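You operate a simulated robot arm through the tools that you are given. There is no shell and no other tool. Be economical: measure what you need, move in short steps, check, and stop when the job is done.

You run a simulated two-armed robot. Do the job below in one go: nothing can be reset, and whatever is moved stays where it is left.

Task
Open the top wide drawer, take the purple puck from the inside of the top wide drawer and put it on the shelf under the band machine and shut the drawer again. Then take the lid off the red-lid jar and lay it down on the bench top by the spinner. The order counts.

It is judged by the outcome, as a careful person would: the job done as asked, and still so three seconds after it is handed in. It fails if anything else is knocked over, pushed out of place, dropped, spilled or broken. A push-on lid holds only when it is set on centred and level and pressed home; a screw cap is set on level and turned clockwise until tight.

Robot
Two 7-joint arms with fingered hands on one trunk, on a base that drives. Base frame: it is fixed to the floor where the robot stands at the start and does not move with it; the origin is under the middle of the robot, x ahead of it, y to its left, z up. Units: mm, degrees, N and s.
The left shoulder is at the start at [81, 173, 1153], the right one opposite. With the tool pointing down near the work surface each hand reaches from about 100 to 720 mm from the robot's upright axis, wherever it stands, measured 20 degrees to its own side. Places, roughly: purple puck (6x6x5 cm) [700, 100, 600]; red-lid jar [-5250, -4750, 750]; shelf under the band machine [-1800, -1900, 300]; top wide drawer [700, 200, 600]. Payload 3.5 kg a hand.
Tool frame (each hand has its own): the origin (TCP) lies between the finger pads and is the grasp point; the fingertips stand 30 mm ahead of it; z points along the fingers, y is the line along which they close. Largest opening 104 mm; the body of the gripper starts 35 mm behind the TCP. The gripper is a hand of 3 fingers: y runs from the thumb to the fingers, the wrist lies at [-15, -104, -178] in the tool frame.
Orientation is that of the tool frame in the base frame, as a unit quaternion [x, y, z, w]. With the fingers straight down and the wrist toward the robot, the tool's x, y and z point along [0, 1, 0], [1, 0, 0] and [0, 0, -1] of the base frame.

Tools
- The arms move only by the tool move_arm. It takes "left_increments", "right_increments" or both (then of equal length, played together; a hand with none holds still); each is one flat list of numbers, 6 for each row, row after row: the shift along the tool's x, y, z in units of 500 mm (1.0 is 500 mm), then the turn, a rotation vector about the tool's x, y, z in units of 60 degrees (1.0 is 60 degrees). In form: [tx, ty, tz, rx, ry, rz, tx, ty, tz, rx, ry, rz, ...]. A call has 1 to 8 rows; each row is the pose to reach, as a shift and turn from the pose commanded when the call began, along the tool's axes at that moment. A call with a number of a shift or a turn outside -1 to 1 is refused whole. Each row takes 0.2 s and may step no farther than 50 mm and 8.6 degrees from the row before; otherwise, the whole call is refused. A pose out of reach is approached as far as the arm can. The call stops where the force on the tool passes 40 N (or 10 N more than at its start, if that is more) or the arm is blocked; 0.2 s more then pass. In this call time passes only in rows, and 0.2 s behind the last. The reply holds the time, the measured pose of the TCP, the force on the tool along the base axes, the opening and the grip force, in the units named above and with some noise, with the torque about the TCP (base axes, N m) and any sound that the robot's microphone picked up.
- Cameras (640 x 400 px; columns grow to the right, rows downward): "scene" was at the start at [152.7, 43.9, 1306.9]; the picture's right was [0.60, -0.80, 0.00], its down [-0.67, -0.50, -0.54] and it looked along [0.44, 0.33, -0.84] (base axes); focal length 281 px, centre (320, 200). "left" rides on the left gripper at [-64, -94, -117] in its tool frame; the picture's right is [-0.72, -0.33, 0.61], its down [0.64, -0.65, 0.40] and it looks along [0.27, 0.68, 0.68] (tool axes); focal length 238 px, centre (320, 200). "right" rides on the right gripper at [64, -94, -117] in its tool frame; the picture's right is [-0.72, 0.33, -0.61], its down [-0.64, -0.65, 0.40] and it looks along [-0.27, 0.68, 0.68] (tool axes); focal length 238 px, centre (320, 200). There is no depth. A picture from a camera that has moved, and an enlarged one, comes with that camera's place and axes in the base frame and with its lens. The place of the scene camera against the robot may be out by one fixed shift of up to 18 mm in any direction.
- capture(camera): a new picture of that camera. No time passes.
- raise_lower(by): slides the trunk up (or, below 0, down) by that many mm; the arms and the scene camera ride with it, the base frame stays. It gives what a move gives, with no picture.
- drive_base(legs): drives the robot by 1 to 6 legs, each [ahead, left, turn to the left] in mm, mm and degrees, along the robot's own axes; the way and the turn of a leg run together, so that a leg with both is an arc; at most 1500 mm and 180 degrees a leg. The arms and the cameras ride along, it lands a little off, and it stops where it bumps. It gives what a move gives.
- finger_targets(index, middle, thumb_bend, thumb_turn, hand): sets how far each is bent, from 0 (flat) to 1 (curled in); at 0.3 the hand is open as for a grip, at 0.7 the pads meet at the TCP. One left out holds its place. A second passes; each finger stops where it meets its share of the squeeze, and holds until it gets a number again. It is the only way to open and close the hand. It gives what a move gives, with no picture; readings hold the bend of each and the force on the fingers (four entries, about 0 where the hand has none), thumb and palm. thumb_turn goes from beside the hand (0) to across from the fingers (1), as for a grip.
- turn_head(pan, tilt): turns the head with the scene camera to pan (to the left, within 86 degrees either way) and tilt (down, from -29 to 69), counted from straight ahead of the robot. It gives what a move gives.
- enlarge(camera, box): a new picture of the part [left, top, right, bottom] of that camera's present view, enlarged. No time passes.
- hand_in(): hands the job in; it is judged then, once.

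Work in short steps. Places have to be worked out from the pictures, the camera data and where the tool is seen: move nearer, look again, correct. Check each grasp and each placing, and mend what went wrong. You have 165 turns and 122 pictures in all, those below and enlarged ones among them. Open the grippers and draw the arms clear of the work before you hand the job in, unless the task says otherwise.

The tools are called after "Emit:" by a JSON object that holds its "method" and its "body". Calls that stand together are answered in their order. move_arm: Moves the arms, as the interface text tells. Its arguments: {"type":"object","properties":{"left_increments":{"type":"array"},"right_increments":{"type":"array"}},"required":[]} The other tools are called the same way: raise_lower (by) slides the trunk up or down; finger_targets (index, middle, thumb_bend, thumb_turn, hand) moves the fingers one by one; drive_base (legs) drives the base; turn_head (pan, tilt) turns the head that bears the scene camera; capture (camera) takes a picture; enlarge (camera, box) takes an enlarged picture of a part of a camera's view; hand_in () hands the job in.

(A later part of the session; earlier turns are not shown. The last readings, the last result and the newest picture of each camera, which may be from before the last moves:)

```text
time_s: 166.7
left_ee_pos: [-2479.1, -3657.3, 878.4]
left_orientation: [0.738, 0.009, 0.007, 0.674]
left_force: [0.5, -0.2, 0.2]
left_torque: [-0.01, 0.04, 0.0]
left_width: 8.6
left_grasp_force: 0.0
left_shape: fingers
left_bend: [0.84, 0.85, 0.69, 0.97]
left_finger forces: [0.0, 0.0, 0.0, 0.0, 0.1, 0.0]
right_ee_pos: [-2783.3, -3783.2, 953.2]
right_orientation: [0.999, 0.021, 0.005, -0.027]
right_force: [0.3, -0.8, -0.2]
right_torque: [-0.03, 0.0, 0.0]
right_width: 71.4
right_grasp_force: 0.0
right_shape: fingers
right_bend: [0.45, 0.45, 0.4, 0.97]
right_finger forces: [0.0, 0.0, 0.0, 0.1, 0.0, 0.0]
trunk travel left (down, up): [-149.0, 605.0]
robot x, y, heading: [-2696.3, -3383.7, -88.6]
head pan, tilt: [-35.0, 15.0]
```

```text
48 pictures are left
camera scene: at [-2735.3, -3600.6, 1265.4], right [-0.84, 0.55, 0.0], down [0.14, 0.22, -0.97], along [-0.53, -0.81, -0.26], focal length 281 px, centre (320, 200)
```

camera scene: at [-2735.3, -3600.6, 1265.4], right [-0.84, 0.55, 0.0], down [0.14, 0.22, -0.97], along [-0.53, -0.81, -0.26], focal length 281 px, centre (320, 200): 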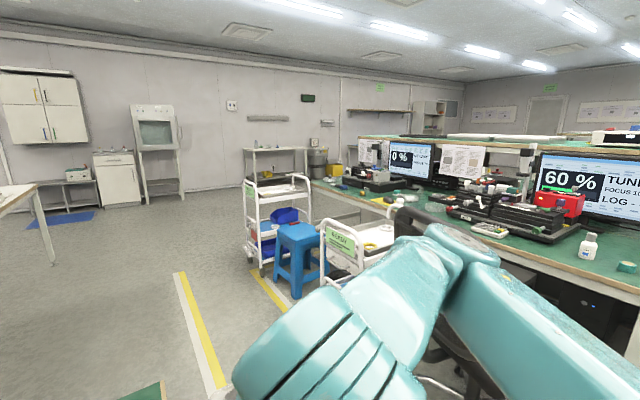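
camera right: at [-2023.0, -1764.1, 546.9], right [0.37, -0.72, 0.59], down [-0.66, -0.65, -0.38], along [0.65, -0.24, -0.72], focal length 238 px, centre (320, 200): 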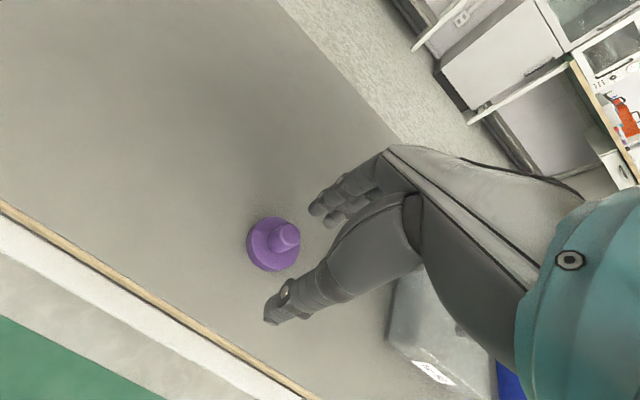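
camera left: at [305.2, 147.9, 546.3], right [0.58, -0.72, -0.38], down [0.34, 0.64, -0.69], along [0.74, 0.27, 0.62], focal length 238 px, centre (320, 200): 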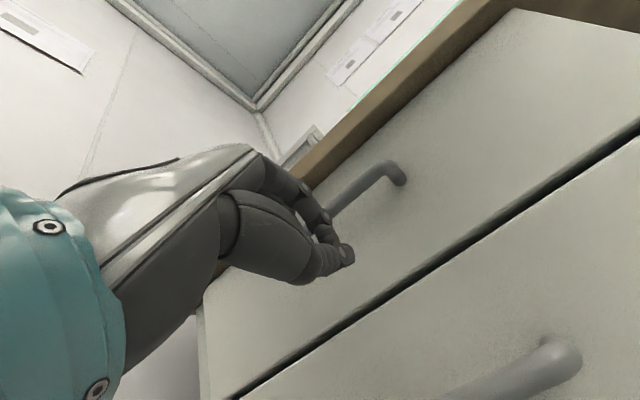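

The bench ends near y -5700 and the floor beyond is open, with the wall at about -8800. The jar is on its west side, so I drive around the south end.

Emit:
{"method": "drive_base", "body": {"legs": [[1200, 0, -1.6], [1200, 0, 0], [900, 0, 0], [0, 0, -90]]}}

Emit:
{"method": "turn_head", "body": {"pan": 0, "tilt": 15}}

Emit:
{"method": "capture", "body": {"camera": "scene"}}

```text
time_s: 186.6
left_ee_pos: [-2936.3, -6879.3, 877.7]
left_orientation: [-0.521, 0.523, 0.478, -0.476]
left_force: [0.5, 0.3, 0.2]
left_torque: [0.01, 0.01, 0.01]
left_width: 8.8
left_grasp_force: 0.1
left_shape: fingers
left_bend: [0.84, 0.85, 0.69, 0.97]
left_finger forces: [0.0, 0.0, 0.1, 0.0, 0.1, 0.1]
right_ee_pos: [-3054.9, -6572.4, 952.6]
right_orientation: [0.712, -0.701, 0.022, -0.016]
right_force: [0.2, 0.2, 0.1]
right_torque: [-0.02, 0.01, -0.02]
right_width: 71.4
right_grasp_force: 0.1
right_shape: fingers
right_bend: [0.45, 0.45, 0.4, 0.97]
right_finger forces: [0.1, 0.0, 0.0, 0.1, 0.0, 0.0]
trunk travel left (down, up): [-149.0, 605.0]
robot x, y, heading: [-2655.6, -6669.4, -180.1]
head pan, tilt: [-35.0, 15.0]
```

```text
time_s: 187.6
left_ee_pos: [-2936.1, -6879.8, 878.1]
left_orientation: [-0.522, 0.523, 0.477, -0.475]
left_force: [0.6, -0.4, -0.2]
left_torque: [0.01, 0.02, 0.04]
left_width: 9.0
left_grasp_force: 0.0
left_shape: fingers
left_bend: [0.84, 0.85, 0.69, 0.97]
left_finger forces: [0.0, 0.1, 0.1, 0.0, 0.1, 0.0]
right_ee_pos: [-3053.4, -6572.0, 951.6]
right_orientation: [0.712, -0.701, 0.022, -0.016]
right_force: [-0.2, -0.2, -0.3]
right_torque: [0.02, 0.0, 0.01]
right_width: 71.4
right_grasp_force: 0.0
right_shape: fingers
right_bend: [0.45, 0.45, 0.4, 0.97]
right_finger forces: [0.0, 0.0, 0.1, 0.0, 0.1, 0.0]
trunk travel left (down, up): [-149.0, 605.0]
robot x, y, heading: [-2660.1, -6667.3, -179.8]
head pan, tilt: [0.0, 15.0]
```

```text
47 pictures are left
camera scene: at [-2883.9, -6668.5, 1265.5], right [0.0, 1.0, 0.0], down [0.26, 0.0, -0.97], along [-0.97, 0.0, -0.26], focal length 281 px, centre (320, 200)
```

scene: 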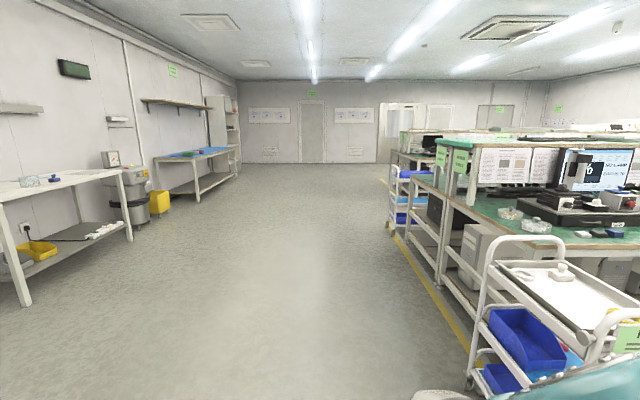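

The southern aisle is clear. I drive west along it and look toward the west side of the bench.

Emit:
{"method": "drive_base", "body": {"legs": [[1400, 0, 0], [1400, 0, 0], [900, 0, 0]]}}

Emit:
{"method": "turn_head", "body": {"pan": -75, "tilt": 15}}

Emit:
{"method": "capture", "body": {"camera": "scene"}}

```text
time_s: 205.4
left_ee_pos: [-6632.8, -6817.3, 878.3]
left_orientation: [-0.513, 0.531, 0.486, -0.468]
left_force: [-0.1, 0.3, -0.3]
left_torque: [-0.02, 0.02, 0.01]
left_width: 8.6
left_grasp_force: 0.0
left_shape: fingers
left_bend: [0.84, 0.85, 0.69, 0.97]
left_finger forces: [0.0, 0.0, 0.0, 0.1, 0.0, 0.0]
right_ee_pos: [-6742.8, -6506.3, 951.7]
right_orientation: [-0.7, 0.713, -0.022, 0.014]
right_force: [0.8, 0.0, 0.9]
right_torque: [-0.03, -0.01, 0.02]
right_width: 71.1
right_grasp_force: 0.1
right_shape: fingers
right_bend: [0.45, 0.45, 0.4, 0.97]
right_finger forces: [0.0, 0.0, 0.0, 0.1, 0.1, 0.1]
trunk travel left (down, up): [-149.0, 605.0]
robot x, y, heading: [-6351.1, -6619.2, 178.1]
head pan, tilt: [0.0, 15.0]
```

```text
time_s: 206.9
left_ee_pos: [-6633.2, -6816.5, 877.1]
left_orientation: [-0.513, 0.531, 0.486, -0.467]
left_force: [0.1, -0.6, 0.0]
left_torque: [0.03, 0.0, -0.03]
left_width: 8.7
left_grasp_force: 0.0
left_shape: fingers
left_bend: [0.84, 0.85, 0.69, 0.97]
left_finger forces: [0.1, 0.0, 0.1, 0.0, 0.0, 0.0]
right_ee_pos: [-6742.0, -6506.5, 953.0]
right_orientation: [-0.701, 0.713, -0.023, 0.014]
right_force: [0.0, 0.1, -0.5]
right_torque: [-0.01, 0.03, -0.01]
right_width: 71.6
right_grasp_force: 0.0
right_shape: fingers
right_bend: [0.45, 0.45, 0.4, 0.97]
right_finger forces: [0.1, 0.0, 0.1, 0.1, 0.0, 0.0]
trunk travel left (down, up): [-149.0, 605.0]
robot x, y, heading: [-6348.0, -6619.5, 178.1]
head pan, tilt: [-75.0, 15.0]
```

```text
46 pictures are left
camera scene: at [-6502.4, -6520.2, 1265.4], right [0.97, 0.23, 0.0], down [0.06, -0.25, -0.97], along [-0.22, 0.94, -0.26], focal length 281 px, centre (320, 200)
```

scene: 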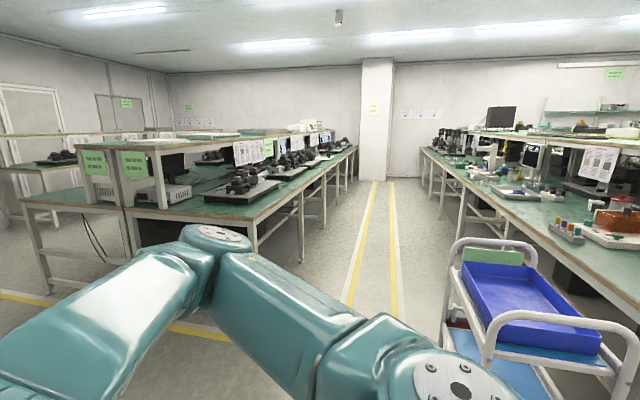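

The jar is on the east bench of this aisle, whose edge is at x about -5770. I drive up the aisle and turn to face it.

Emit:
{"method": "drive_base", "body": {"legs": [[0, 0, -88.1], [1000, 150, 0], [870, 0, 0], [0, 0, -90]]}}

Emit:
{"method": "turn_head", "body": {"pan": 0, "tilt": 25}}

Emit:
{"method": "capture", "body": {"camera": "scene"}}

```text
time_s: 223.9
left_ee_pos: [-6222.5, -4533.5, 878.4]
left_orientation: [0.515, 0.529, 0.482, 0.471]
left_force: [-0.1, 0.5, -0.3]
left_torque: [0.01, 0.0, 0.03]
left_width: 8.7
left_grasp_force: 0.0
left_shape: fingers
left_bend: [0.84, 0.85, 0.69, 0.97]
left_finger forces: [0.1, 0.0, 0.1, 0.2, 0.1, 0.1]
right_ee_pos: [-6095.5, -4836.6, 951.4]
right_orientation: [0.691, 0.723, -0.015, -0.022]
right_force: [0.1, -0.1, -0.3]
right_torque: [0.01, -0.01, 0.01]
right_width: 71.3
right_grasp_force: 0.0
right_shape: fingers
right_bend: [0.45, 0.45, 0.4, 0.97]
right_finger forces: [0.1, 0.0, 0.0, 0.1, 0.0, 0.1]
trunk travel left (down, up): [-149.0, 605.0]
robot x, y, heading: [-6494.8, -4747.6, 1.8]
head pan, tilt: [-75.0, 15.0]
```

```text
time_s: 225.3
left_ee_pos: [-6223.0, -4533.8, 877.0]
left_orientation: [0.515, 0.529, 0.483, 0.471]
left_force: [0.4, 0.7, 0.2]
left_torque: [-0.01, -0.02, 0.01]
left_width: 8.5
left_grasp_force: 0.0
left_shape: fingers
left_bend: [0.84, 0.85, 0.69, 0.97]
left_finger forces: [0.0, 0.0, 0.0, 0.0, 0.0, 0.0]
right_ee_pos: [-6096.1, -4836.1, 952.6]
right_orientation: [0.692, 0.722, -0.014, -0.022]
right_force: [0.8, -0.2, 0.2]
right_torque: [0.04, 0.04, -0.03]
right_width: 71.3
right_grasp_force: 0.0
right_shape: fingers
right_bend: [0.45, 0.45, 0.4, 0.97]
right_finger forces: [0.0, 0.0, 0.0, 0.0, 0.0, 0.0]
trunk travel left (down, up): [-149.0, 605.0]
robot x, y, heading: [-6498.1, -4752.4, 1.8]
head pan, tilt: [0.0, 25.0]
```

```text
45 pictures are left
camera scene: at [-6255.9, -4740.8, 1249.2], right [0.03, -1.0, 0.0], down [-0.42, -0.01, -0.91], along [0.91, 0.03, -0.42], focal length 281 px, centre (320, 200)
```

scene: 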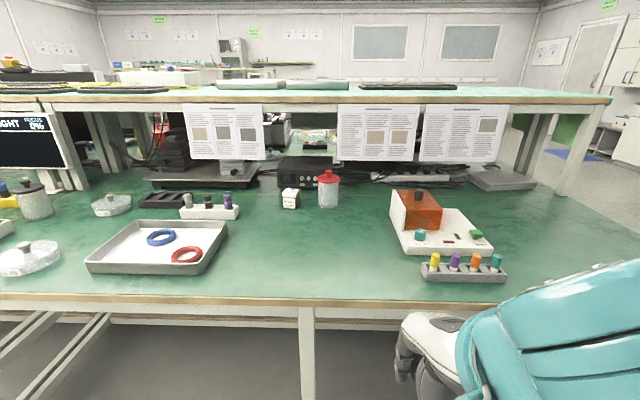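

The red-lid jar stands at about (-5283, -4739); the spinner with the orange cover and tube rack is to its right. I zoom in on both.

Emit:
{"method": "enlarge", "body": {"camera": "scene", "box": [270, 150, 390, 230]}}

Emit:
{"method": "enlarge", "body": {"camera": "scene", "box": [340, 160, 580, 310]}}

```text
5.00 times, centred on (330, 190) of scene
camera zoom: at [-6255.9, -4740.8, 1249.2], right [0.03, -1.0, 0.0], down [-0.42, -0.01, -0.91], along [0.91, 0.03, -0.42], focal length 1405 px, centre (270, 250)
```

zoom: 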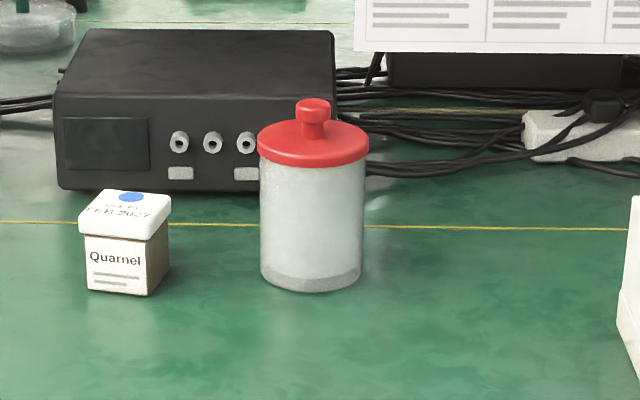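

```text
2.67 times, centred on (460, 235) of scene
camera zoom: at [-6255.9, -4740.8, 1249.2], right [0.03, -1.0, 0.0], down [-0.42, -0.01, -0.91], along [0.91, 0.03, -0.42], focal length 749 px, centre (-53, 107)
```

zoom: 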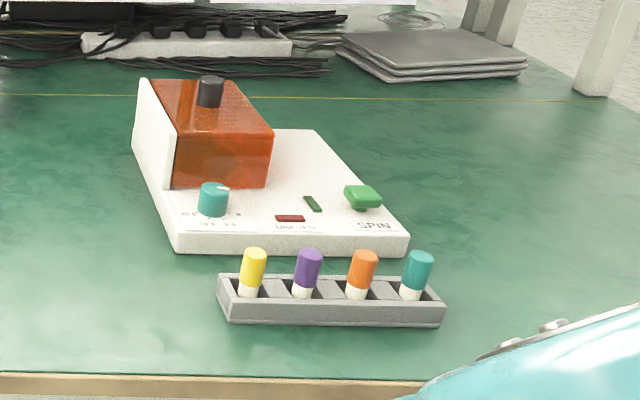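

The lid is a disc with a knob (knob top at about z 905), and the jar axis is at (-5251, -4741). A free spot left of the spinner is near (-5470, -4885). I raise the left hand out of the way, line up the right shoulder with the jar and move closer.

Emit:
{"method": "move_arm", "body": {"left_increments": [0, 0.08, -0.007, 0, 0, 0, 0, 0.16, -0.014, 0, 0, 0, 0, 0.24, -0.021, 0, 0, 0, 0, 0.32, -0.028, 0, 0, 0, 0, 0.4, -0.035, 0, 0, 0]}}

Emit:
{"method": "drive_base", "body": {"legs": [[0, 175, -1.8], [300, 0, 0]]}}

Emit:
{"method": "turn_head", "body": {"pan": -15, "tilt": 40}}

Emit:
{"method": "capture", "body": {"camera": "scene"}}

```text
time_s: 226.4
left_ee_pos: [-6252.6, -4540.4, 918.4]
left_orientation: [0.518, 0.505, 0.561, 0.402]
left_force: [0.0, 2.4, -5.0]
left_torque: [0.76, -0.57, -0.49]
left_width: 8.7
left_grasp_force: 0.0
left_shape: fingers
left_bend: [0.84, 0.85, 0.69, 0.97]
left_finger forces: [0.0, 0.0, 0.1, 0.0, 0.1, 0.0]
left hand out of reach, approached as far as the arm can: row 1, 2, 3, 4, 5
right_ee_pos: [-6096.5, -4836.4, 953.0]
right_orientation: [0.691, 0.722, -0.015, -0.022]
right_force: [-0.1, -0.2, -1.1]
right_torque: [0.0, 0.01, 0.02]
right_width: 71.4
right_grasp_force: 0.1
right_shape: fingers
right_bend: [0.45, 0.45, 0.4, 0.97]
right_finger forces: [0.1, 0.0, 0.0, 0.1, 0.0, 0.0]
trunk travel left (down, up): [-149.0, 605.0]
robot x, y, heading: [-6492.5, -4747.2, 1.7]
head pan, tilt: [0.0, 25.0]
stopped in row 5 (left hand): the force on the tool passed its limit at 202 N (the readings are from after the stop); the commanded pose is now the measured one
```

```text
time_s: 229.5
left_ee_pos: [-5953.4, -4376.9, 918.2]
left_orientation: [0.524, 0.498, 0.556, 0.409]
left_force: [6.5, 16.6, -13.7]
left_torque: [2.82, -2.54, -1.76]
left_width: 8.6
left_grasp_force: 0.1
left_shape: fingers
left_bend: [0.84, 0.85, 0.69, 0.97]
left_finger forces: [0.1, 0.1, 0.1, 0.0, 0.0, 0.0]
right_ee_pos: [-5803.7, -4676.1, 952.4]
right_orientation: [0.703, 0.711, -0.015, -0.022]
right_force: [0.6, 0.7, 0.1]
right_torque: [0.06, 0.02, -0.01]
right_width: 71.4
right_grasp_force: 0.0
right_shape: fingers
right_bend: [0.45, 0.45, 0.4, 0.97]
right_finger forces: [0.0, 0.1, 0.0, 0.0, 0.0, 0.0]
trunk travel left (down, up): [-149.0, 605.0]
robot x, y, heading: [-6197.8, -4580.0, 0.0]
head pan, tilt: [0.0, 25.0]
```

```text
time_s: 230.3
left_ee_pos: [-5951.8, -4375.8, 918.8]
left_orientation: [0.525, 0.498, 0.556, 0.41]
left_force: [2.8, 3.2, -2.3]
left_torque: [0.55, -0.61, -0.24]
left_width: 8.6
left_grasp_force: 0.0
left_shape: fingers
left_bend: [0.84, 0.85, 0.69, 0.97]
left_finger forces: [0.0, 0.0, 0.0, 0.0, 0.1, 0.0]
right_ee_pos: [-5804.1, -4676.3, 952.9]
right_orientation: [0.703, 0.711, -0.015, -0.022]
right_force: [0.3, 0.5, 0.3]
right_torque: [0.0, 0.01, 0.04]
right_width: 71.3
right_grasp_force: 0.0
right_shape: fingers
right_bend: [0.45, 0.45, 0.4, 0.97]
right_finger forces: [0.0, 0.0, 0.0, 0.0, 0.0, 0.0]
trunk travel left (down, up): [-149.0, 605.0]
robot x, y, heading: [-6200.9, -4579.3, -0.0]
head pan, tilt: [-15.0, 40.0]
```

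```text
42 pictures are left
camera scene: at [-5970.9, -4597.5, 1226.0], right [-0.26, -0.97, 0.0], down [-0.62, 0.17, -0.77], along [0.74, -0.2, -0.64], focal length 281 px, centre (320, 200)
```

scene: 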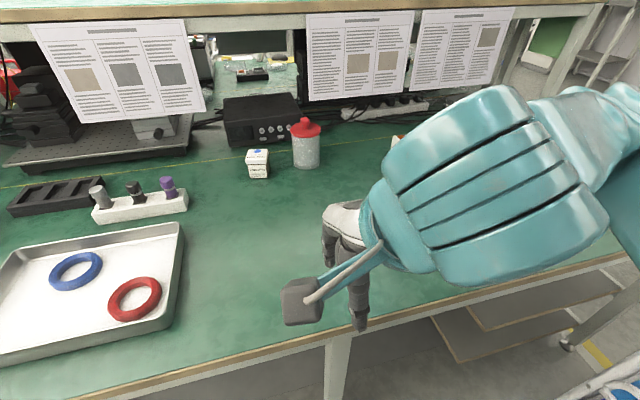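

The left hand met its own body, so I ease it outward. Then I lower the trunk 60 mm for more forward reach and drive closer to the bench.

Emit:
{"method": "move_arm", "body": {"left_increments": [0.06, 0, 0, 0, 0, 0, 0.1, 0, 0, 0, 0, 0]}}

Emit:
{"method": "raise_lower", "body": {"by": -60}}

Emit:
{"method": "drive_base", "body": {"legs": [[130, 0, 0]]}}

Emit:
{"method": "capture", "body": {"camera": "right"}}

```text
time_s: 230.9
left_ee_pos: [-5960.4, -4325.0, 915.9]
left_orientation: [0.523, 0.499, 0.557, 0.41]
left_force: [0.2, 0.4, 0.2]
left_torque: [0.0, -0.02, -0.01]
left_width: 8.8
left_grasp_force: 0.1
left_shape: fingers
left_bend: [0.84, 0.85, 0.69, 0.97]
left_finger forces: [0.0, 0.0, 0.0, 0.1, 0.0, 0.0]
left hand out of reach, approached as far as the arm can: row 1, 2
right_ee_pos: [-5803.8, -4675.5, 952.1]
right_orientation: [0.702, 0.712, -0.015, -0.022]
right_force: [0.0, 0.8, 0.4]
right_torque: [-0.06, 0.01, -0.02]
right_width: 71.2
right_grasp_force: 0.1
right_shape: fingers
right_bend: [0.45, 0.45, 0.4, 0.97]
right_finger forces: [0.0, 0.0, 0.0, 0.1, 0.0, 0.1]
trunk travel left (down, up): [-149.0, 605.0]
robot x, y, heading: [-6201.0, -4578.9, -0.2]
head pan, tilt: [-15.0, 40.0]
```

```text
time_s: 231.9
left_ee_pos: [-5961.7, -4326.9, 857.5]
left_orientation: [0.524, 0.498, 0.557, 0.409]
left_force: [0.4, 0.6, -0.3]
left_torque: [0.01, -0.05, 0.0]
left_width: 8.7
left_grasp_force: 0.1
left_shape: fingers
left_bend: [0.84, 0.85, 0.69, 0.97]
left_finger forces: [0.0, 0.0, 0.0, 0.0, 0.0, 0.0]
right_ee_pos: [-5786.4, -4675.1, 872.2]
right_orientation: [0.701, 0.71, -0.041, -0.047]
right_force: [0.3, -0.1, 0.6]
right_torque: [-0.01, -0.04, 0.02]
right_width: 71.4
right_grasp_force: 0.0
right_shape: fingers
right_bend: [0.45, 0.45, 0.4, 0.97]
right_finger forces: [0.0, 0.1, 0.1, 0.0, 0.0, 0.1]
trunk travel left (down, up): [-89.0, 665.0]
robot x, y, heading: [-6202.9, -4581.0, 0.1]
head pan, tilt: [-15.0, 40.0]
```

```text
time_s: 233.2
left_ee_pos: [-5829.2, -4326.5, 856.4]
left_orientation: [0.523, 0.499, 0.557, 0.408]
left_force: [0.0, -0.3, -0.5]
left_torque: [0.01, 0.05, -0.01]
left_width: 8.3
left_grasp_force: 0.1
left_shape: fingers
left_bend: [0.84, 0.85, 0.69, 0.97]
left_finger forces: [0.0, 0.0, 0.0, 0.0, 0.0, 0.2]
right_ee_pos: [-5653.7, -4674.2, 871.8]
right_orientation: [0.701, 0.71, -0.042, -0.048]
right_force: [-0.3, 0.2, -0.2]
right_torque: [0.04, -0.03, 0.03]
right_width: 71.3
right_grasp_force: 0.0
right_shape: fingers
right_bend: [0.45, 0.45, 0.4, 0.97]
right_finger forces: [0.0, 0.0, 0.0, 0.0, 0.1, 0.1]
trunk travel left (down, up): [-89.0, 665.0]
robot x, y, heading: [-6065.2, -4577.8, 0.1]
head pan, tilt: [-15.0, 40.0]
```

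```text
41 pictures are left
camera right: at [-5733.2, -4612.9, 999.3], right [0.41, -0.72, 0.56], down [-0.69, -0.65, -0.33], along [0.6, -0.25, -0.76], focal length 238 px, centre (320, 200)
```

right: 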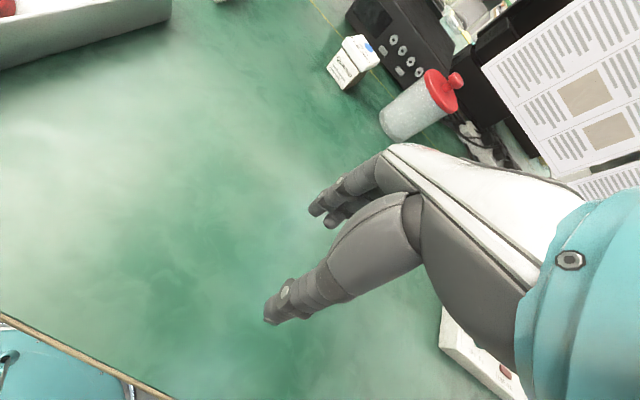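

The jar confirms at about (-5254, -4747) with knob top near z 900. I move the right hand up and forward, levelling it, to a point short of the jar.

Emit:
{"method": "move_arm", "body": {"right_increments": [-0.0194, 0.0676, -0.0414, -0.0286, 0, 0, -0.0389, 0.1351, -0.0829, -0.0571, 0, 0, -0.0583, 0.2027, -0.1243, -0.0857, 0, 0, -0.0777, 0.2703, -0.1657, -0.1143, 0, 0, -0.0971, 0.3379, -0.2071, -0.1429, 0, 0, -0.1166, 0.4054, -0.2486, -0.1714, 0, 0, -0.136, 0.473, -0.29, -0.2, 0, 0]}}

Emit:
{"method": "capture", "body": {"camera": "right"}}

Emit:
{"method": "capture", "body": {"camera": "scene"}}

```text
time_s: 234.8
left_ee_pos: [-5829.3, -4325.5, 856.6]
left_orientation: [0.524, 0.498, 0.557, 0.409]
left_force: [0.0, 0.5, -0.6]
left_torque: [-0.02, -0.03, -0.02]
left_width: 8.3
left_grasp_force: 0.1
left_shape: fingers
left_bend: [0.84, 0.85, 0.69, 0.97]
left_finger forces: [0.0, 0.0, 0.0, 0.0, 0.0, 0.0]
right_ee_pos: [-5399.9, -4740.4, 986.2]
right_orientation: [0.702, 0.711, 0.033, 0.026]
right_force: [0.3, 0.3, -0.8]
right_torque: [0.0, 0.0, -0.02]
right_width: 71.2
right_grasp_force: 0.1
right_shape: fingers
right_bend: [0.45, 0.45, 0.4, 0.97]
right_finger forces: [0.0, 0.0, 0.1, 0.0, 0.1, 0.0]
trunk travel left (down, up): [-89.0, 665.0]
robot x, y, heading: [-6069.2, -4579.3, 0.2]
head pan, tilt: [-15.0, 40.0]
```

```text
40 pictures are left
camera right: at [-5504.1, -4677.7, 1093.4], right [0.28, -0.72, 0.63], down [-0.61, -0.64, -0.46], along [0.74, -0.25, -0.62], focal length 238 px, centre (320, 200)
```

right: 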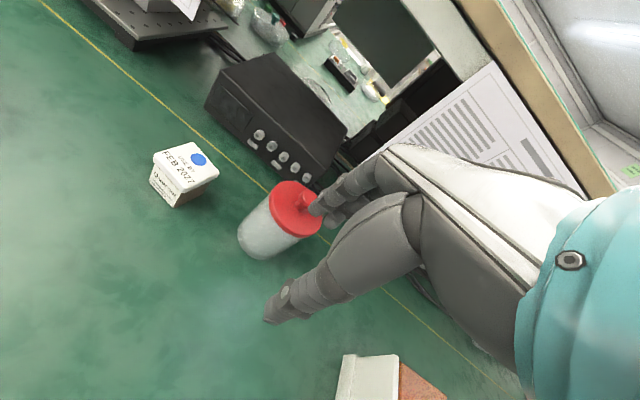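

```text
39 pictures are left
camera scene: at [-5803.8, -4596.8, 1162.4], right [-0.26, -0.97, 0.0], down [-0.62, 0.17, -0.77], along [0.74, -0.2, -0.64], focal length 281 px, centre (320, 200)
```

scene: 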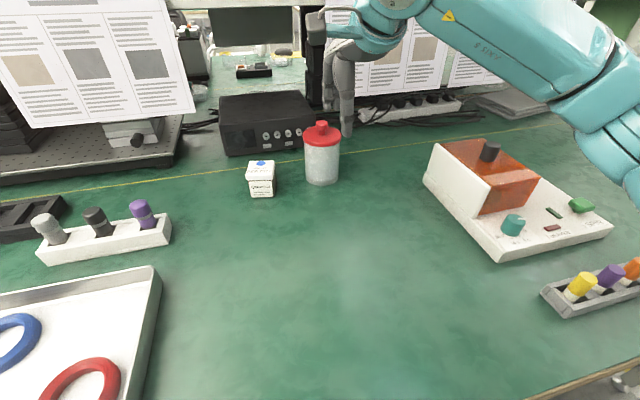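

Triangulating the two views puts the knob top at (-5288, -4739, 897). I move over it at z 960 and look again.

Emit:
{"method": "move_arm", "body": {"right_increments": [0, 0.073, 0.023, 0, 0, 0, 0, 0.146, 0.047, 0, 0, 0, 0, 0.219, 0.07, 0, 0, 0]}}

Emit:
{"method": "capture", "body": {"camera": "right"}}

Emit:
{"method": "enlarge", "body": {"camera": "scene", "box": [240, 0, 440, 210]}}

```text
time_s: 235.6
left_ee_pos: [-5830.0, -4325.3, 855.5]
left_orientation: [0.525, 0.498, 0.557, 0.408]
left_force: [0.1, 1.1, 0.2]
left_torque: [-0.03, 0.0, -0.01]
left_width: 8.5
left_grasp_force: 0.0
left_shape: fingers
left_bend: [0.84, 0.85, 0.69, 0.97]
left_finger forces: [0.1, 0.0, 0.0, 0.0, 0.0, 0.0]
right_ee_pos: [-5288.7, -4738.2, 958.9]
right_orientation: [0.702, 0.711, 0.032, 0.026]
right_force: [0.0, 1.1, 0.1]
right_torque: [0.01, -0.04, 0.03]
right_width: 71.1
right_grasp_force: 0.0
right_shape: fingers
right_bend: [0.45, 0.45, 0.4, 0.97]
right_finger forces: [0.0, 0.0, 0.0, 0.0, 0.1, 0.0]
trunk travel left (down, up): [-89.0, 665.0]
robot x, y, heading: [-6068.1, -4577.8, -0.1]
head pan, tilt: [-15.0, 40.0]
```

```text
38 pictures are left
camera right: at [-5393.0, -4676.7, 1067.4], right [0.28, -0.72, 0.63], down [-0.61, -0.64, -0.46], along [0.74, -0.25, -0.62], focal length 238 px, centre (320, 200)
```

right: 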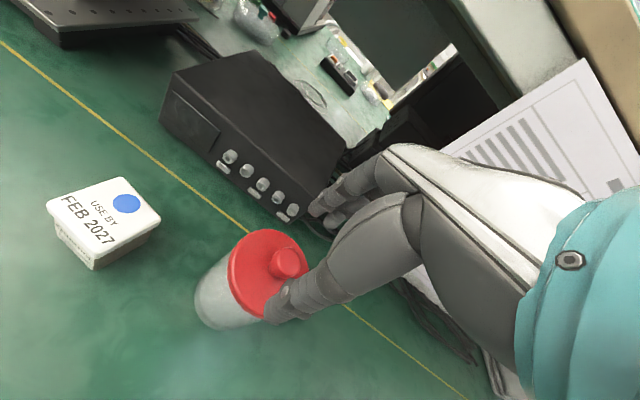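

```text
1.90 times, centred on (340, 105) of scene
camera zoom: at [-5803.7, -4596.7, 1162.3], right [-0.26, -0.97, 0.0], down [-0.62, 0.17, -0.77], along [0.74, -0.2, -0.64], focal length 535 px, centre (282, 381)
```

zoom: 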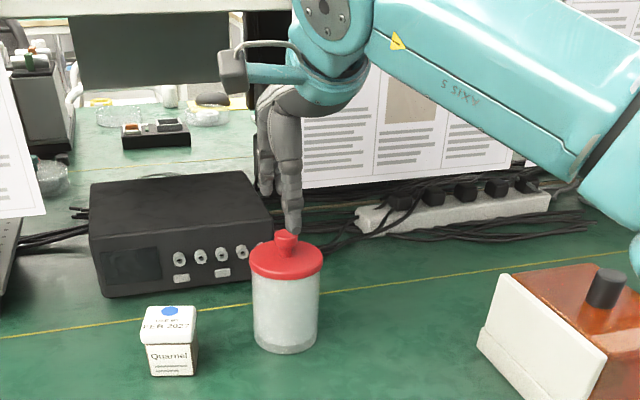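

The lid disc is at (-5286, -4742, 870), with the knob up to about 900. I lower to z 919 and check the alignment.

Emit:
{"method": "move_arm", "body": {"right_increments": [-0.004, -0.003, 0.04, 0, 0, 0, -0.008, -0.0067, 0.08, 0, 0, 0]}}

Emit:
{"method": "capture", "body": {"camera": "right"}}

Emit:
{"method": "enlarge", "body": {"camera": "scene", "box": [270, 60, 390, 200]}}

```text
time_s: 236.2
left_ee_pos: [-5828.5, -4325.4, 856.1]
left_orientation: [0.524, 0.499, 0.557, 0.408]
left_force: [-0.6, -0.4, 0.0]
left_torque: [0.0, 0.02, 0.03]
left_width: 8.6
left_grasp_force: 0.1
left_shape: fingers
left_bend: [0.84, 0.85, 0.69, 0.97]
left_finger forces: [0.1, 0.0, 0.0, 0.1, 0.0, 0.0]
right_ee_pos: [-5287.0, -4741.5, 920.6]
right_orientation: [0.702, 0.711, 0.034, 0.025]
right_force: [0.3, -0.2, -0.2]
right_torque: [-0.03, 0.01, 0.0]
right_width: 71.0
right_grasp_force: 0.0
right_shape: fingers
right_bend: [0.45, 0.45, 0.4, 0.97]
right_finger forces: [0.0, 0.0, 0.0, 0.0, 0.0, 0.1]
trunk travel left (down, up): [-89.0, 665.0]
robot x, y, heading: [-6064.8, -4578.2, 0.2]
head pan, tilt: [-15.0, 40.0]
```

```text
36 pictures are left
camera right: at [-5392.7, -4680.0, 1027.3], right [0.28, -0.72, 0.63], down [-0.61, -0.64, -0.46], along [0.74, -0.25, -0.62], focal length 238 px, centre (320, 200)
```

right: 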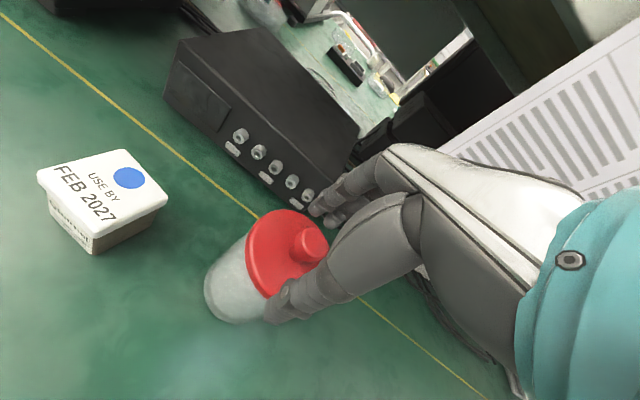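

```text
2.86 times, centred on (330, 130) of scene
camera zoom: at [-5803.7, -4597.0, 1162.3], right [-0.26, -0.97, 0.0], down [-0.62, 0.17, -0.77], along [0.74, -0.2, -0.64], focal length 803 px, centre (291, 400)
```

zoom: 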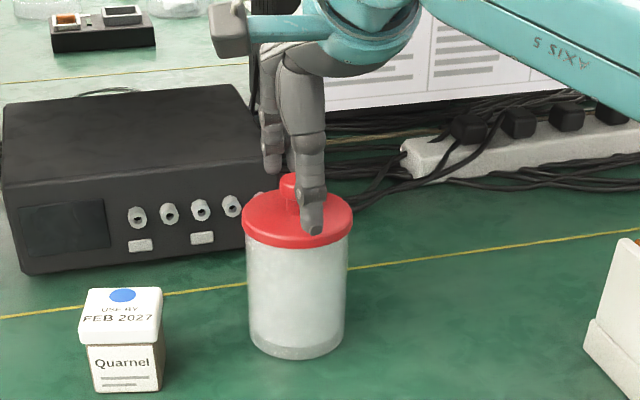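

The knob sits about 4 mm to the left of the hand centre, with its top near 903. I correct that, lower 10 mm and close gently.

Emit:
{"method": "move_arm", "body": {"right_increments": [0.008, -0.001, 0.01, 0, 0, 0, 0.008, -0.002, 0.02, 0, 0, 0]}}

Emit:
{"method": "finger_targets", "body": {"hand": "right", "index": 0.8, "middle": 0.8, "thumb_bend": 0.75}}

Emit:
{"method": "capture", "body": {"camera": "right"}}

Emit:
{"method": "enlarge", "body": {"camera": "scene", "box": [270, 60, 390, 200]}}

```text
time_s: 236.8
left_ee_pos: [-5828.7, -4326.7, 856.5]
left_orientation: [0.524, 0.499, 0.557, 0.408]
left_force: [-0.9, 0.4, -0.8]
left_torque: [0.01, -0.02, -0.03]
left_width: 8.6
left_grasp_force: 0.0
left_shape: fingers
left_bend: [0.84, 0.85, 0.69, 0.97]
left_finger forces: [0.1, 0.0, 0.0, 0.1, 0.0, 0.1]
right_ee_pos: [-5287.3, -4738.7, 910.7]
right_orientation: [0.702, 0.711, 0.034, 0.025]
right_force: [0.4, 0.4, -0.3]
right_torque: [-0.01, 0.02, 0.04]
right_width: 71.2
right_grasp_force: 0.2
right_shape: fingers
right_bend: [0.45, 0.45, 0.4, 0.97]
right_finger forces: [0.0, 0.0, 0.0, 0.1, 0.0, 0.0]
trunk travel left (down, up): [-89.0, 665.0]
robot x, y, heading: [-6066.7, -4578.2, 0.3]
head pan, tilt: [-15.0, 40.0]
```

```text
time_s: 237.8
left_ee_pos: [-5830.1, -4326.6, 856.1]
left_orientation: [0.524, 0.499, 0.557, 0.408]
left_force: [1.4, 0.9, 1.1]
left_torque: [0.0, 0.01, -0.01]
left_width: 8.3
left_grasp_force: 0.1
left_shape: fingers
left_bend: [0.84, 0.85, 0.69, 0.97]
left_finger forces: [0.0, 0.0, 0.0, 0.0, 0.0, 0.1]
right_ee_pos: [-5288.0, -4738.2, 909.2]
right_orientation: [0.702, 0.711, 0.033, 0.025]
right_force: [0.0, 0.6, -0.3]
right_torque: [-0.04, 0.0, 0.0]
right_width: 1.4
right_grasp_force: 6.8
right_shape: fingers
right_bend: [0.79, 0.78, 0.7, 0.93]
right_finger forces: [0.0, 8.8, 0.0, 0.1, 5.4, 0.0]
trunk travel left (down, up): [-89.0, 665.0]
robot x, y, heading: [-6067.7, -4577.6, 0.0]
head pan, tilt: [-15.0, 40.0]
heard: snap
```

```text
34 pictures are left
camera right: at [-5392.5, -4676.6, 1017.7], right [0.28, -0.72, 0.63], down [-0.61, -0.64, -0.46], along [0.74, -0.25, -0.62], focal length 238 px, centre (320, 200)
```

right: 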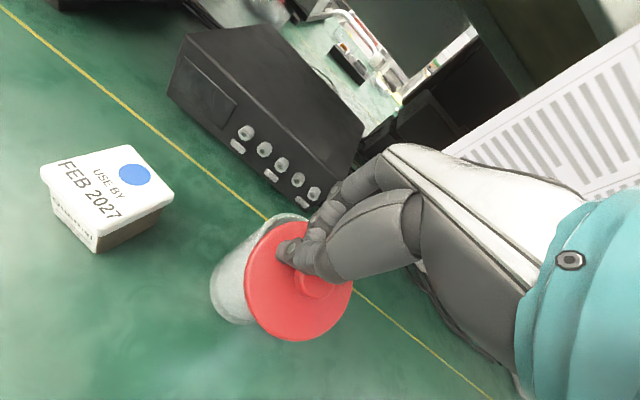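

```text
2.86 times, centred on (330, 130) of scene
camera zoom: at [-5803.8, -4596.9, 1162.4], right [-0.26, -0.97, 0.0], down [-0.62, 0.17, -0.77], along [0.74, -0.2, -0.64], focal length 803 px, centre (291, 400)
```

zoom: 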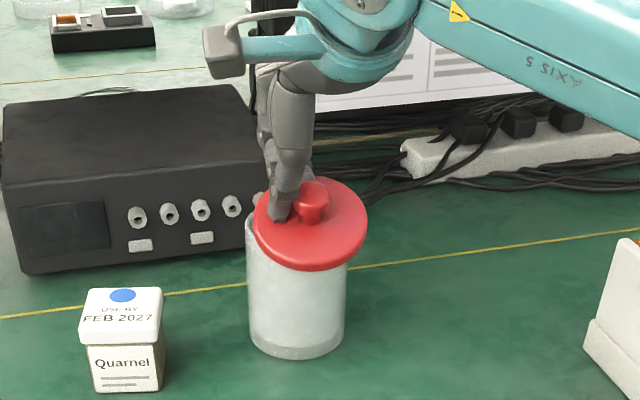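

The fingers closed beside the knob and the lid popped loose, sliding toward -y, but it still rests on the jar. I lift the closed hand straight up so the lid is not disturbed, then look.

Emit:
{"method": "move_arm", "body": {"right_increments": [0, 0.001, -0.012, 0, 0, 0, 0, 0.003, -0.04, 0, 0, 0, 0, 0.009, -0.11, 0, 0, 0]}}

Emit:
{"method": "finger_targets", "body": {"hand": "right", "index": 0.42, "middle": 0.42, "thumb_bend": 0.4}}

Emit:
{"method": "capture", "body": {"camera": "right"}}

Emit:
{"method": "enlarge", "body": {"camera": "scene", "box": [270, 80, 390, 200]}}

```text
time_s: 238.6
left_ee_pos: [-5829.7, -4327.2, 855.8]
left_orientation: [0.523, 0.499, 0.557, 0.408]
left_force: [-0.5, -0.5, -1.0]
left_torque: [-0.01, -0.02, -0.03]
left_width: 8.6
left_grasp_force: 0.0
left_shape: fingers
left_bend: [0.84, 0.85, 0.69, 0.97]
left_finger forces: [0.0, 0.0, 0.0, 0.0, 0.0, 0.0]
right_ee_pos: [-5288.2, -4740.5, 965.3]
right_orientation: [0.702, 0.711, 0.033, 0.026]
right_force: [0.3, 0.0, 0.1]
right_torque: [0.03, -0.01, -0.02]
right_width: 1.4
right_grasp_force: 6.8
right_shape: fingers
right_bend: [0.79, 0.78, 0.7, 0.93]
right_finger forces: [0.0, 8.4, 0.1, 0.1, 5.1, 0.0]
trunk travel left (down, up): [-89.0, 665.0]
robot x, y, heading: [-6069.3, -4578.5, 0.1]
head pan, tilt: [-15.0, 40.0]
```

```text
time_s: 239.6
left_ee_pos: [-5829.5, -4326.5, 855.2]
left_orientation: [0.524, 0.499, 0.558, 0.407]
left_force: [-0.7, 0.4, 0.0]
left_torque: [0.01, -0.05, -0.01]
left_width: 8.6
left_grasp_force: 0.1
left_shape: fingers
left_bend: [0.84, 0.85, 0.69, 0.97]
left_finger forces: [0.0, 0.1, 0.0, 0.1, 0.1, 0.0]
right_ee_pos: [-5287.2, -4740.7, 964.3]
right_orientation: [0.703, 0.71, 0.033, 0.026]
right_force: [0.4, 0.1, 0.8]
right_torque: [-0.02, -0.03, 0.0]
right_width: 74.7
right_grasp_force: 0.1
right_shape: fingers
right_bend: [0.42, 0.42, 0.4, 0.97]
right_finger forces: [0.0, 0.0, 0.0, 0.1, 0.0, 0.0]
trunk travel left (down, up): [-89.0, 665.0]
robot x, y, heading: [-6070.2, -4579.5, -0.1]
head pan, tilt: [-15.0, 40.0]
```

```text
32 pictures are left
camera right: at [-5391.9, -4678.3, 1072.5], right [0.28, -0.72, 0.63], down [-0.61, -0.64, -0.46], along [0.74, -0.25, -0.62], focal length 238 px, centre (320, 200)
```

right: 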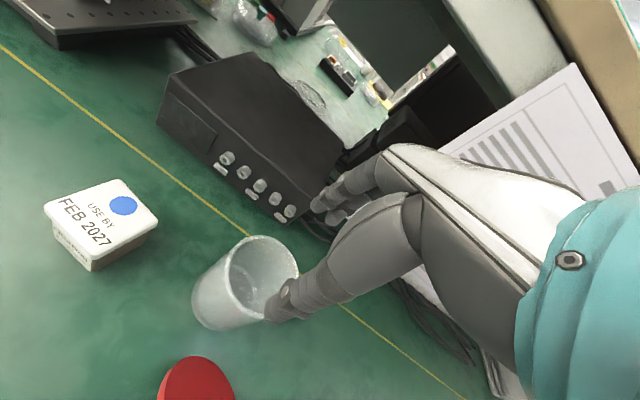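

```text
3.33 times, centred on (330, 140) of scene
camera zoom: at [-5803.9, -4596.9, 1162.4], right [-0.26, -0.97, 0.0], down [-0.62, 0.17, -0.77], along [0.74, -0.2, -0.64], focal length 937 px, centre (287, 400)
```

zoom: 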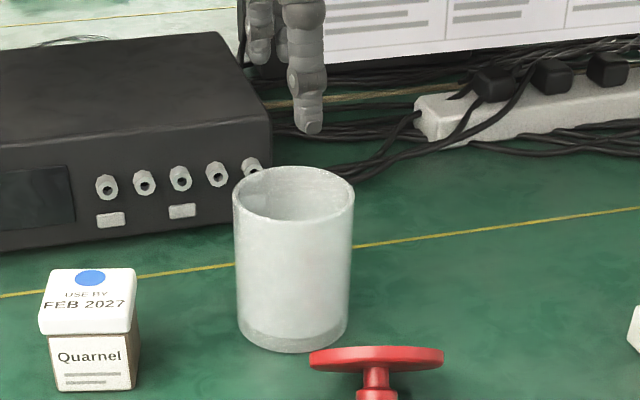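

The lid slid off and fell to the bench in front of the jar; the jar itself stands undisturbed. I look at where the lid lies so I can pick it up and place it properly.

Emit:
{"method": "enlarge", "body": {"camera": "scene", "box": [220, 120, 540, 320]}}

```text
2.00 times, centred on (380, 220) of scene
camera zoom: at [-5803.9, -4596.9, 1162.4], right [-0.26, -0.97, 0.0], down [-0.62, 0.17, -0.77], along [0.74, -0.2, -0.64], focal length 562 px, centre (200, 160)
```

zoom: 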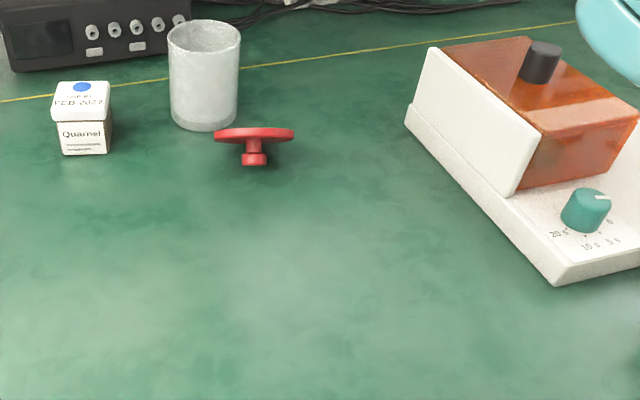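

The lid lies tilted, its knob toward me and its near rim raised at about (-5389, -4766, 821). I pitch the right hand to match and back off to a standoff so I can pinch that raised rim.

Emit:
{"method": "move_arm", "body": {"right_increments": [0.0016, -0.0519, 0.0197, -0.1137, -0.0283, 0.0486, 0.0031, -0.1037, 0.0394, -0.2274, -0.0566, 0.0971, 0.0047, -0.1556, 0.0591, -0.3411, -0.0849, 0.1457, 0.0063, -0.2074, 0.0789, -0.4549, -0.1131, 0.1943, 0.0079, -0.2593, 0.0986, -0.5686, -0.1414, 0.2429, 0.0094, -0.3111, 0.1183, -0.6823, -0.1697, 0.2914, 0.011, -0.363, 0.138, -0.796, -0.198, 0.34]}}

Emit:
{"method": "capture", "body": {"camera": "right"}}

Emit:
{"method": "capture", "body": {"camera": "scene"}}

```text
time_s: 241.2
left_ee_pos: [-5829.7, -4325.4, 855.0]
left_orientation: [0.523, 0.499, 0.556, 0.41]
left_force: [-0.4, 0.6, -0.5]
left_torque: [-0.03, -0.03, 0.01]
left_width: 8.4
left_grasp_force: 0.1
left_shape: fingers
left_bend: [0.84, 0.85, 0.69, 0.97]
left_finger forces: [0.0, 0.0, 0.0, 0.1, 0.0, 0.0]
right_ee_pos: [-5463.9, -4734.4, 882.8]
right_orientation: [0.741, 0.499, 0.251, 0.373]
right_force: [0.1, 0.4, -0.5]
right_torque: [-0.01, -0.01, 0.02]
right_width: 74.8
right_grasp_force: 0.0
right_shape: fingers
right_bend: [0.42, 0.42, 0.4, 0.97]
right_finger forces: [0.1, 0.1, 0.0, 0.0, 0.0, 0.0]
trunk travel left (down, up): [-89.0, 665.0]
robot x, y, heading: [-6066.1, -4573.3, 0.2]
head pan, tilt: [-15.0, 40.0]
```

```text
29 pictures are left
camera right: at [-5578.8, -4618.3, 875.2], right [-0.55, -0.55, 0.63], down [-0.3, -0.57, -0.77], along [0.78, -0.61, 0.14], focal length 238 px, centre (320, 200)
```

right: 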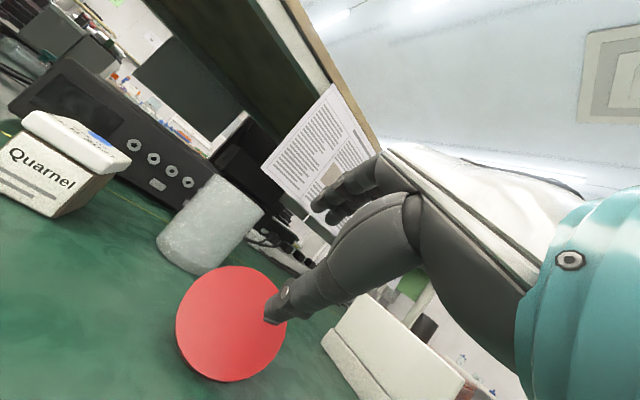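

```text
28 pictures are left
camera scene: at [-5804.7, -4595.4, 1162.7], right [-0.26, -0.97, 0.0], down [-0.62, 0.16, -0.77], along [0.74, -0.2, -0.64], focal length 281 px, centre (320, 200)
```

scene: 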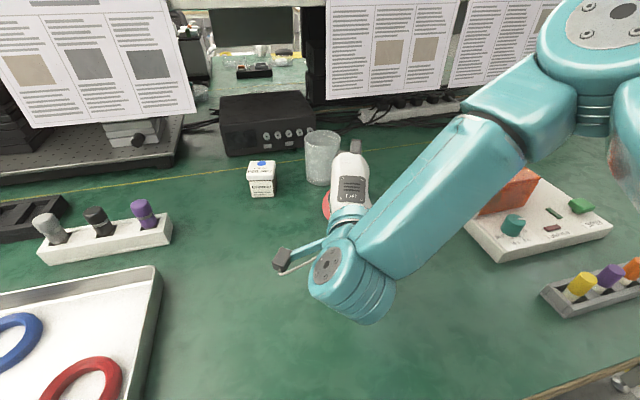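

From the hand the lid's flat face is visible, so it seems to have rolled since. I enlarge the scene there to see its present lie.

Emit:
{"method": "enlarge", "body": {"camera": "scene", "box": [270, 120, 430, 270]}}

Emit:
{"method": "capture", "body": {"camera": "left"}}

```text
2.67 times, centred on (350, 195) of scene
camera zoom: at [-5804.7, -4595.4, 1162.7], right [-0.26, -0.97, 0.0], down [-0.62, 0.16, -0.77], along [0.74, -0.2, -0.64], focal length 749 px, centre (240, 213)
```

zoom: 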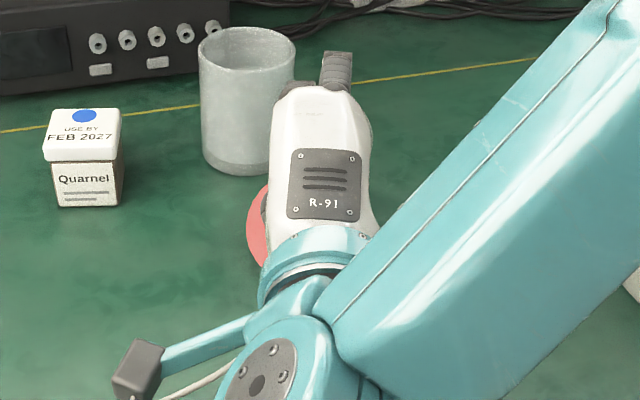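

```text
26 pictures are left
camera left: at [-5943.5, -4386.3, 758.2], right [0.67, -0.57, -0.47], down [0.28, 0.79, -0.55], along [0.69, 0.23, 0.69], focal length 238 px, centre (320, 200)
```

left: 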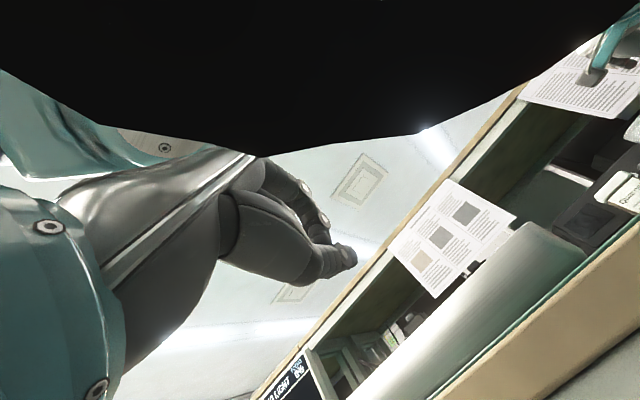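

The lid is hidden under the hand. I move the hand up and to the right to see it clearly.

Emit:
{"method": "move_arm", "body": {"right_increments": [-0.0444, 0.0748, -0.0336, 0, 0, 0, -0.0888, 0.1496, -0.0672, 0, 0, 0, -0.1332, 0.2244, -0.1008, 0, 0, 0, -0.1776, 0.2992, -0.1344, 0, 0, 0, -0.222, 0.374, -0.168, 0, 0, 0]}}

Emit:
{"method": "enlarge", "body": {"camera": "scene", "box": [260, 110, 460, 260]}}

```text
time_s: 242.4
left_ee_pos: [-5829.7, -4325.1, 856.4]
left_orientation: [0.525, 0.498, 0.557, 0.409]
left_force: [-0.3, 0.1, -0.3]
left_torque: [0.01, 0.0, 0.0]
left_width: 8.4
left_grasp_force: 0.0
left_shape: fingers
left_bend: [0.84, 0.85, 0.69, 0.97]
left_finger forces: [0.0, 0.1, 0.1, 0.0, 0.1, 0.0]
right_ee_pos: [-5464.5, -4857.1, 1082.6]
right_orientation: [0.742, 0.499, 0.25, 0.371]
right_force: [-0.2, -0.6, 0.2]
right_torque: [0.0, 0.0, 0.03]
right_width: 75.0
right_grasp_force: 0.0
right_shape: fingers
right_bend: [0.42, 0.42, 0.4, 0.97]
right_finger forces: [0.0, 0.0, 0.0, 0.1, 0.0, 0.0]
trunk travel left (down, up): [-89.0, 665.0]
robot x, y, heading: [-6067.8, -4575.0, 0.2]
head pan, tilt: [-15.0, 40.0]
```

```text
2.67 times, centred on (360, 185) of scene
camera zoom: at [-5803.9, -4597.1, 1162.4], right [-0.26, -0.97, 0.0], down [-0.62, 0.17, -0.77], along [0.74, -0.2, -0.64], focal length 749 px, centre (213, 240)
```

zoom: 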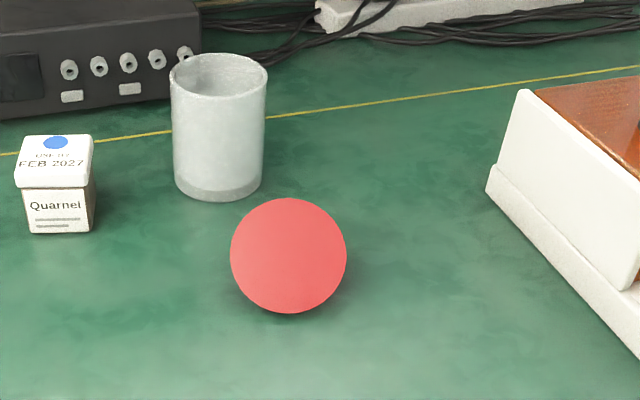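

Now it is clear: the lid leans on its knob with the flat face toward me, centred near (-5416, -4760, 797). I will take it by its rim with the palm toward that face, which needs a 90 degree roll; I make it in two halves, high above the bench.

Emit:
{"method": "move_arm", "body": {"right_increments": [0.0365, -0.0393, 0.0032, 0.015, 0.0138, -0.1235, 0.073, -0.0785, 0.0063, 0.03, 0.0275, -0.247, 0.1095, -0.1178, 0.0095, 0.045, 0.0413, -0.3705, 0.146, -0.157, 0.0127, 0.06, 0.055, -0.494, 0.1825, -0.1963, 0.0158, 0.075, 0.0688, -0.6175, 0.219, -0.2355, 0.019, 0.09, 0.0825, -0.741]}}

Emit:
{"method": "move_arm", "body": {"right_increments": [0, 0, 0, 0.015, 0.0138, -0.1235, 0, 0, 0, 0.03, 0.0275, -0.247, 0, 0, 0, 0.045, 0.0413, -0.3705, 0, 0, 0, 0.06, 0.055, -0.494, 0, 0, 0, 0.075, 0.0688, -0.6175, 0, 0, 0, 0.09, 0.0825, -0.741]}}

Emit:
{"method": "finger_targets", "body": {"hand": "right", "index": 0.3, "middle": 0.3, "thumb_bend": 0.3}}

Emit:
{"method": "capture", "body": {"camera": "right"}}

Emit:
{"method": "capture", "body": {"camera": "scene"}}

```text
time_s: 243.8
left_ee_pos: [-5829.4, -4325.7, 855.6]
left_orientation: [0.524, 0.498, 0.557, 0.409]
left_force: [0.1, -0.3, 0.9]
left_torque: [0.04, 0.0, 0.01]
left_width: 8.7
left_grasp_force: 0.1
left_shape: fingers
left_bend: [0.84, 0.85, 0.69, 0.97]
left_finger forces: [0.1, 0.0, 0.0, 0.0, 0.0, 0.0]
right_ee_pos: [-5481.8, -4729.5, 980.8]
right_orientation: [0.503, 0.769, 0.098, 0.382]
right_force: [0.1, -0.7, -0.1]
right_torque: [-0.02, 0.01, -0.02]
right_width: 74.9
right_grasp_force: 0.0
right_shape: fingers
right_bend: [0.42, 0.42, 0.4, 0.97]
right_finger forces: [0.0, 0.0, 0.0, 0.1, 0.0, 0.0]
trunk travel left (down, up): [-89.0, 665.0]
robot x, y, heading: [-6065.4, -4574.2, 0.0]
head pan, tilt: [-15.0, 40.0]
```

```text
time_s: 245.2
left_ee_pos: [-5827.6, -4326.5, 856.7]
left_orientation: [0.524, 0.499, 0.557, 0.408]
left_force: [-0.1, 0.5, -0.2]
left_torque: [0.02, 0.0, 0.01]
left_width: 8.8
left_grasp_force: 0.1
left_shape: fingers
left_bend: [0.84, 0.85, 0.69, 0.97]
left_finger forces: [0.0, 0.1, 0.0, 0.1, 0.1, 0.1]
right_ee_pos: [-5481.0, -4724.0, 980.0]
right_orientation: [0.219, 0.913, -0.047, 0.342]
right_force: [-0.4, -0.5, -0.5]
right_torque: [0.03, 0.01, 0.02]
right_width: 75.1
right_grasp_force: 0.1
right_shape: fingers
right_bend: [0.42, 0.42, 0.4, 0.97]
right_finger forces: [0.0, 0.0, 0.1, 0.0, 0.0, 0.0]
right hand out of reach, approached as far as the arm can: row 6
trunk travel left (down, up): [-89.0, 665.0]
robot x, y, heading: [-6063.4, -4578.5, 0.2]
head pan, tilt: [-15.0, 40.0]
```

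```text
time_s: 246.2
left_ee_pos: [-5829.0, -4325.7, 856.4]
left_orientation: [0.523, 0.499, 0.557, 0.409]
left_force: [-1.0, -0.1, -0.8]
left_torque: [0.03, 0.0, 0.03]
left_width: 8.6
left_grasp_force: 0.2
left_shape: fingers
left_bend: [0.84, 0.85, 0.69, 0.97]
left_finger forces: [0.0, 0.0, 0.0, 0.0, 0.1, 0.1]
right_ee_pos: [-5482.1, -4723.6, 979.4]
right_orientation: [0.219, 0.912, -0.047, 0.343]
right_force: [0.0, -0.1, -0.2]
right_torque: [-0.01, 0.0, 0.0]
right_width: 102.7
right_grasp_force: 0.0
right_shape: fingers
right_bend: [0.3, 0.3, 0.3, 0.97]
right_finger forces: [0.0, 0.0, 0.1, 0.1, 0.0, 0.0]
trunk travel left (down, up): [-89.0, 665.0]
robot x, y, heading: [-6068.4, -4577.8, -0.2]
head pan, tilt: [-15.0, 40.0]
```

```text
24 pictures are left
camera right: at [-5636.2, -4757.1, 1019.9], right [0.25, 0.17, 0.95], down [0.39, -0.92, 0.07], along [0.89, 0.36, -0.3], focal length 238 px, centre (320, 200)
```

right: 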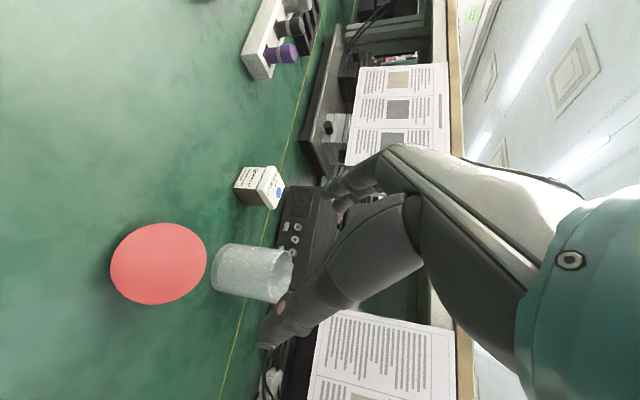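

```text
23 pictures are left
camera scene: at [-5803.9, -4596.9, 1162.4], right [-0.26, -0.97, 0.0], down [-0.62, 0.17, -0.77], along [0.74, -0.2, -0.64], focal length 281 px, centre (320, 200)
```

scene: 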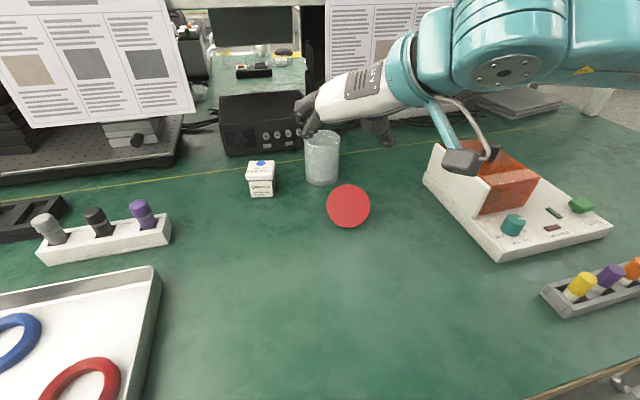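

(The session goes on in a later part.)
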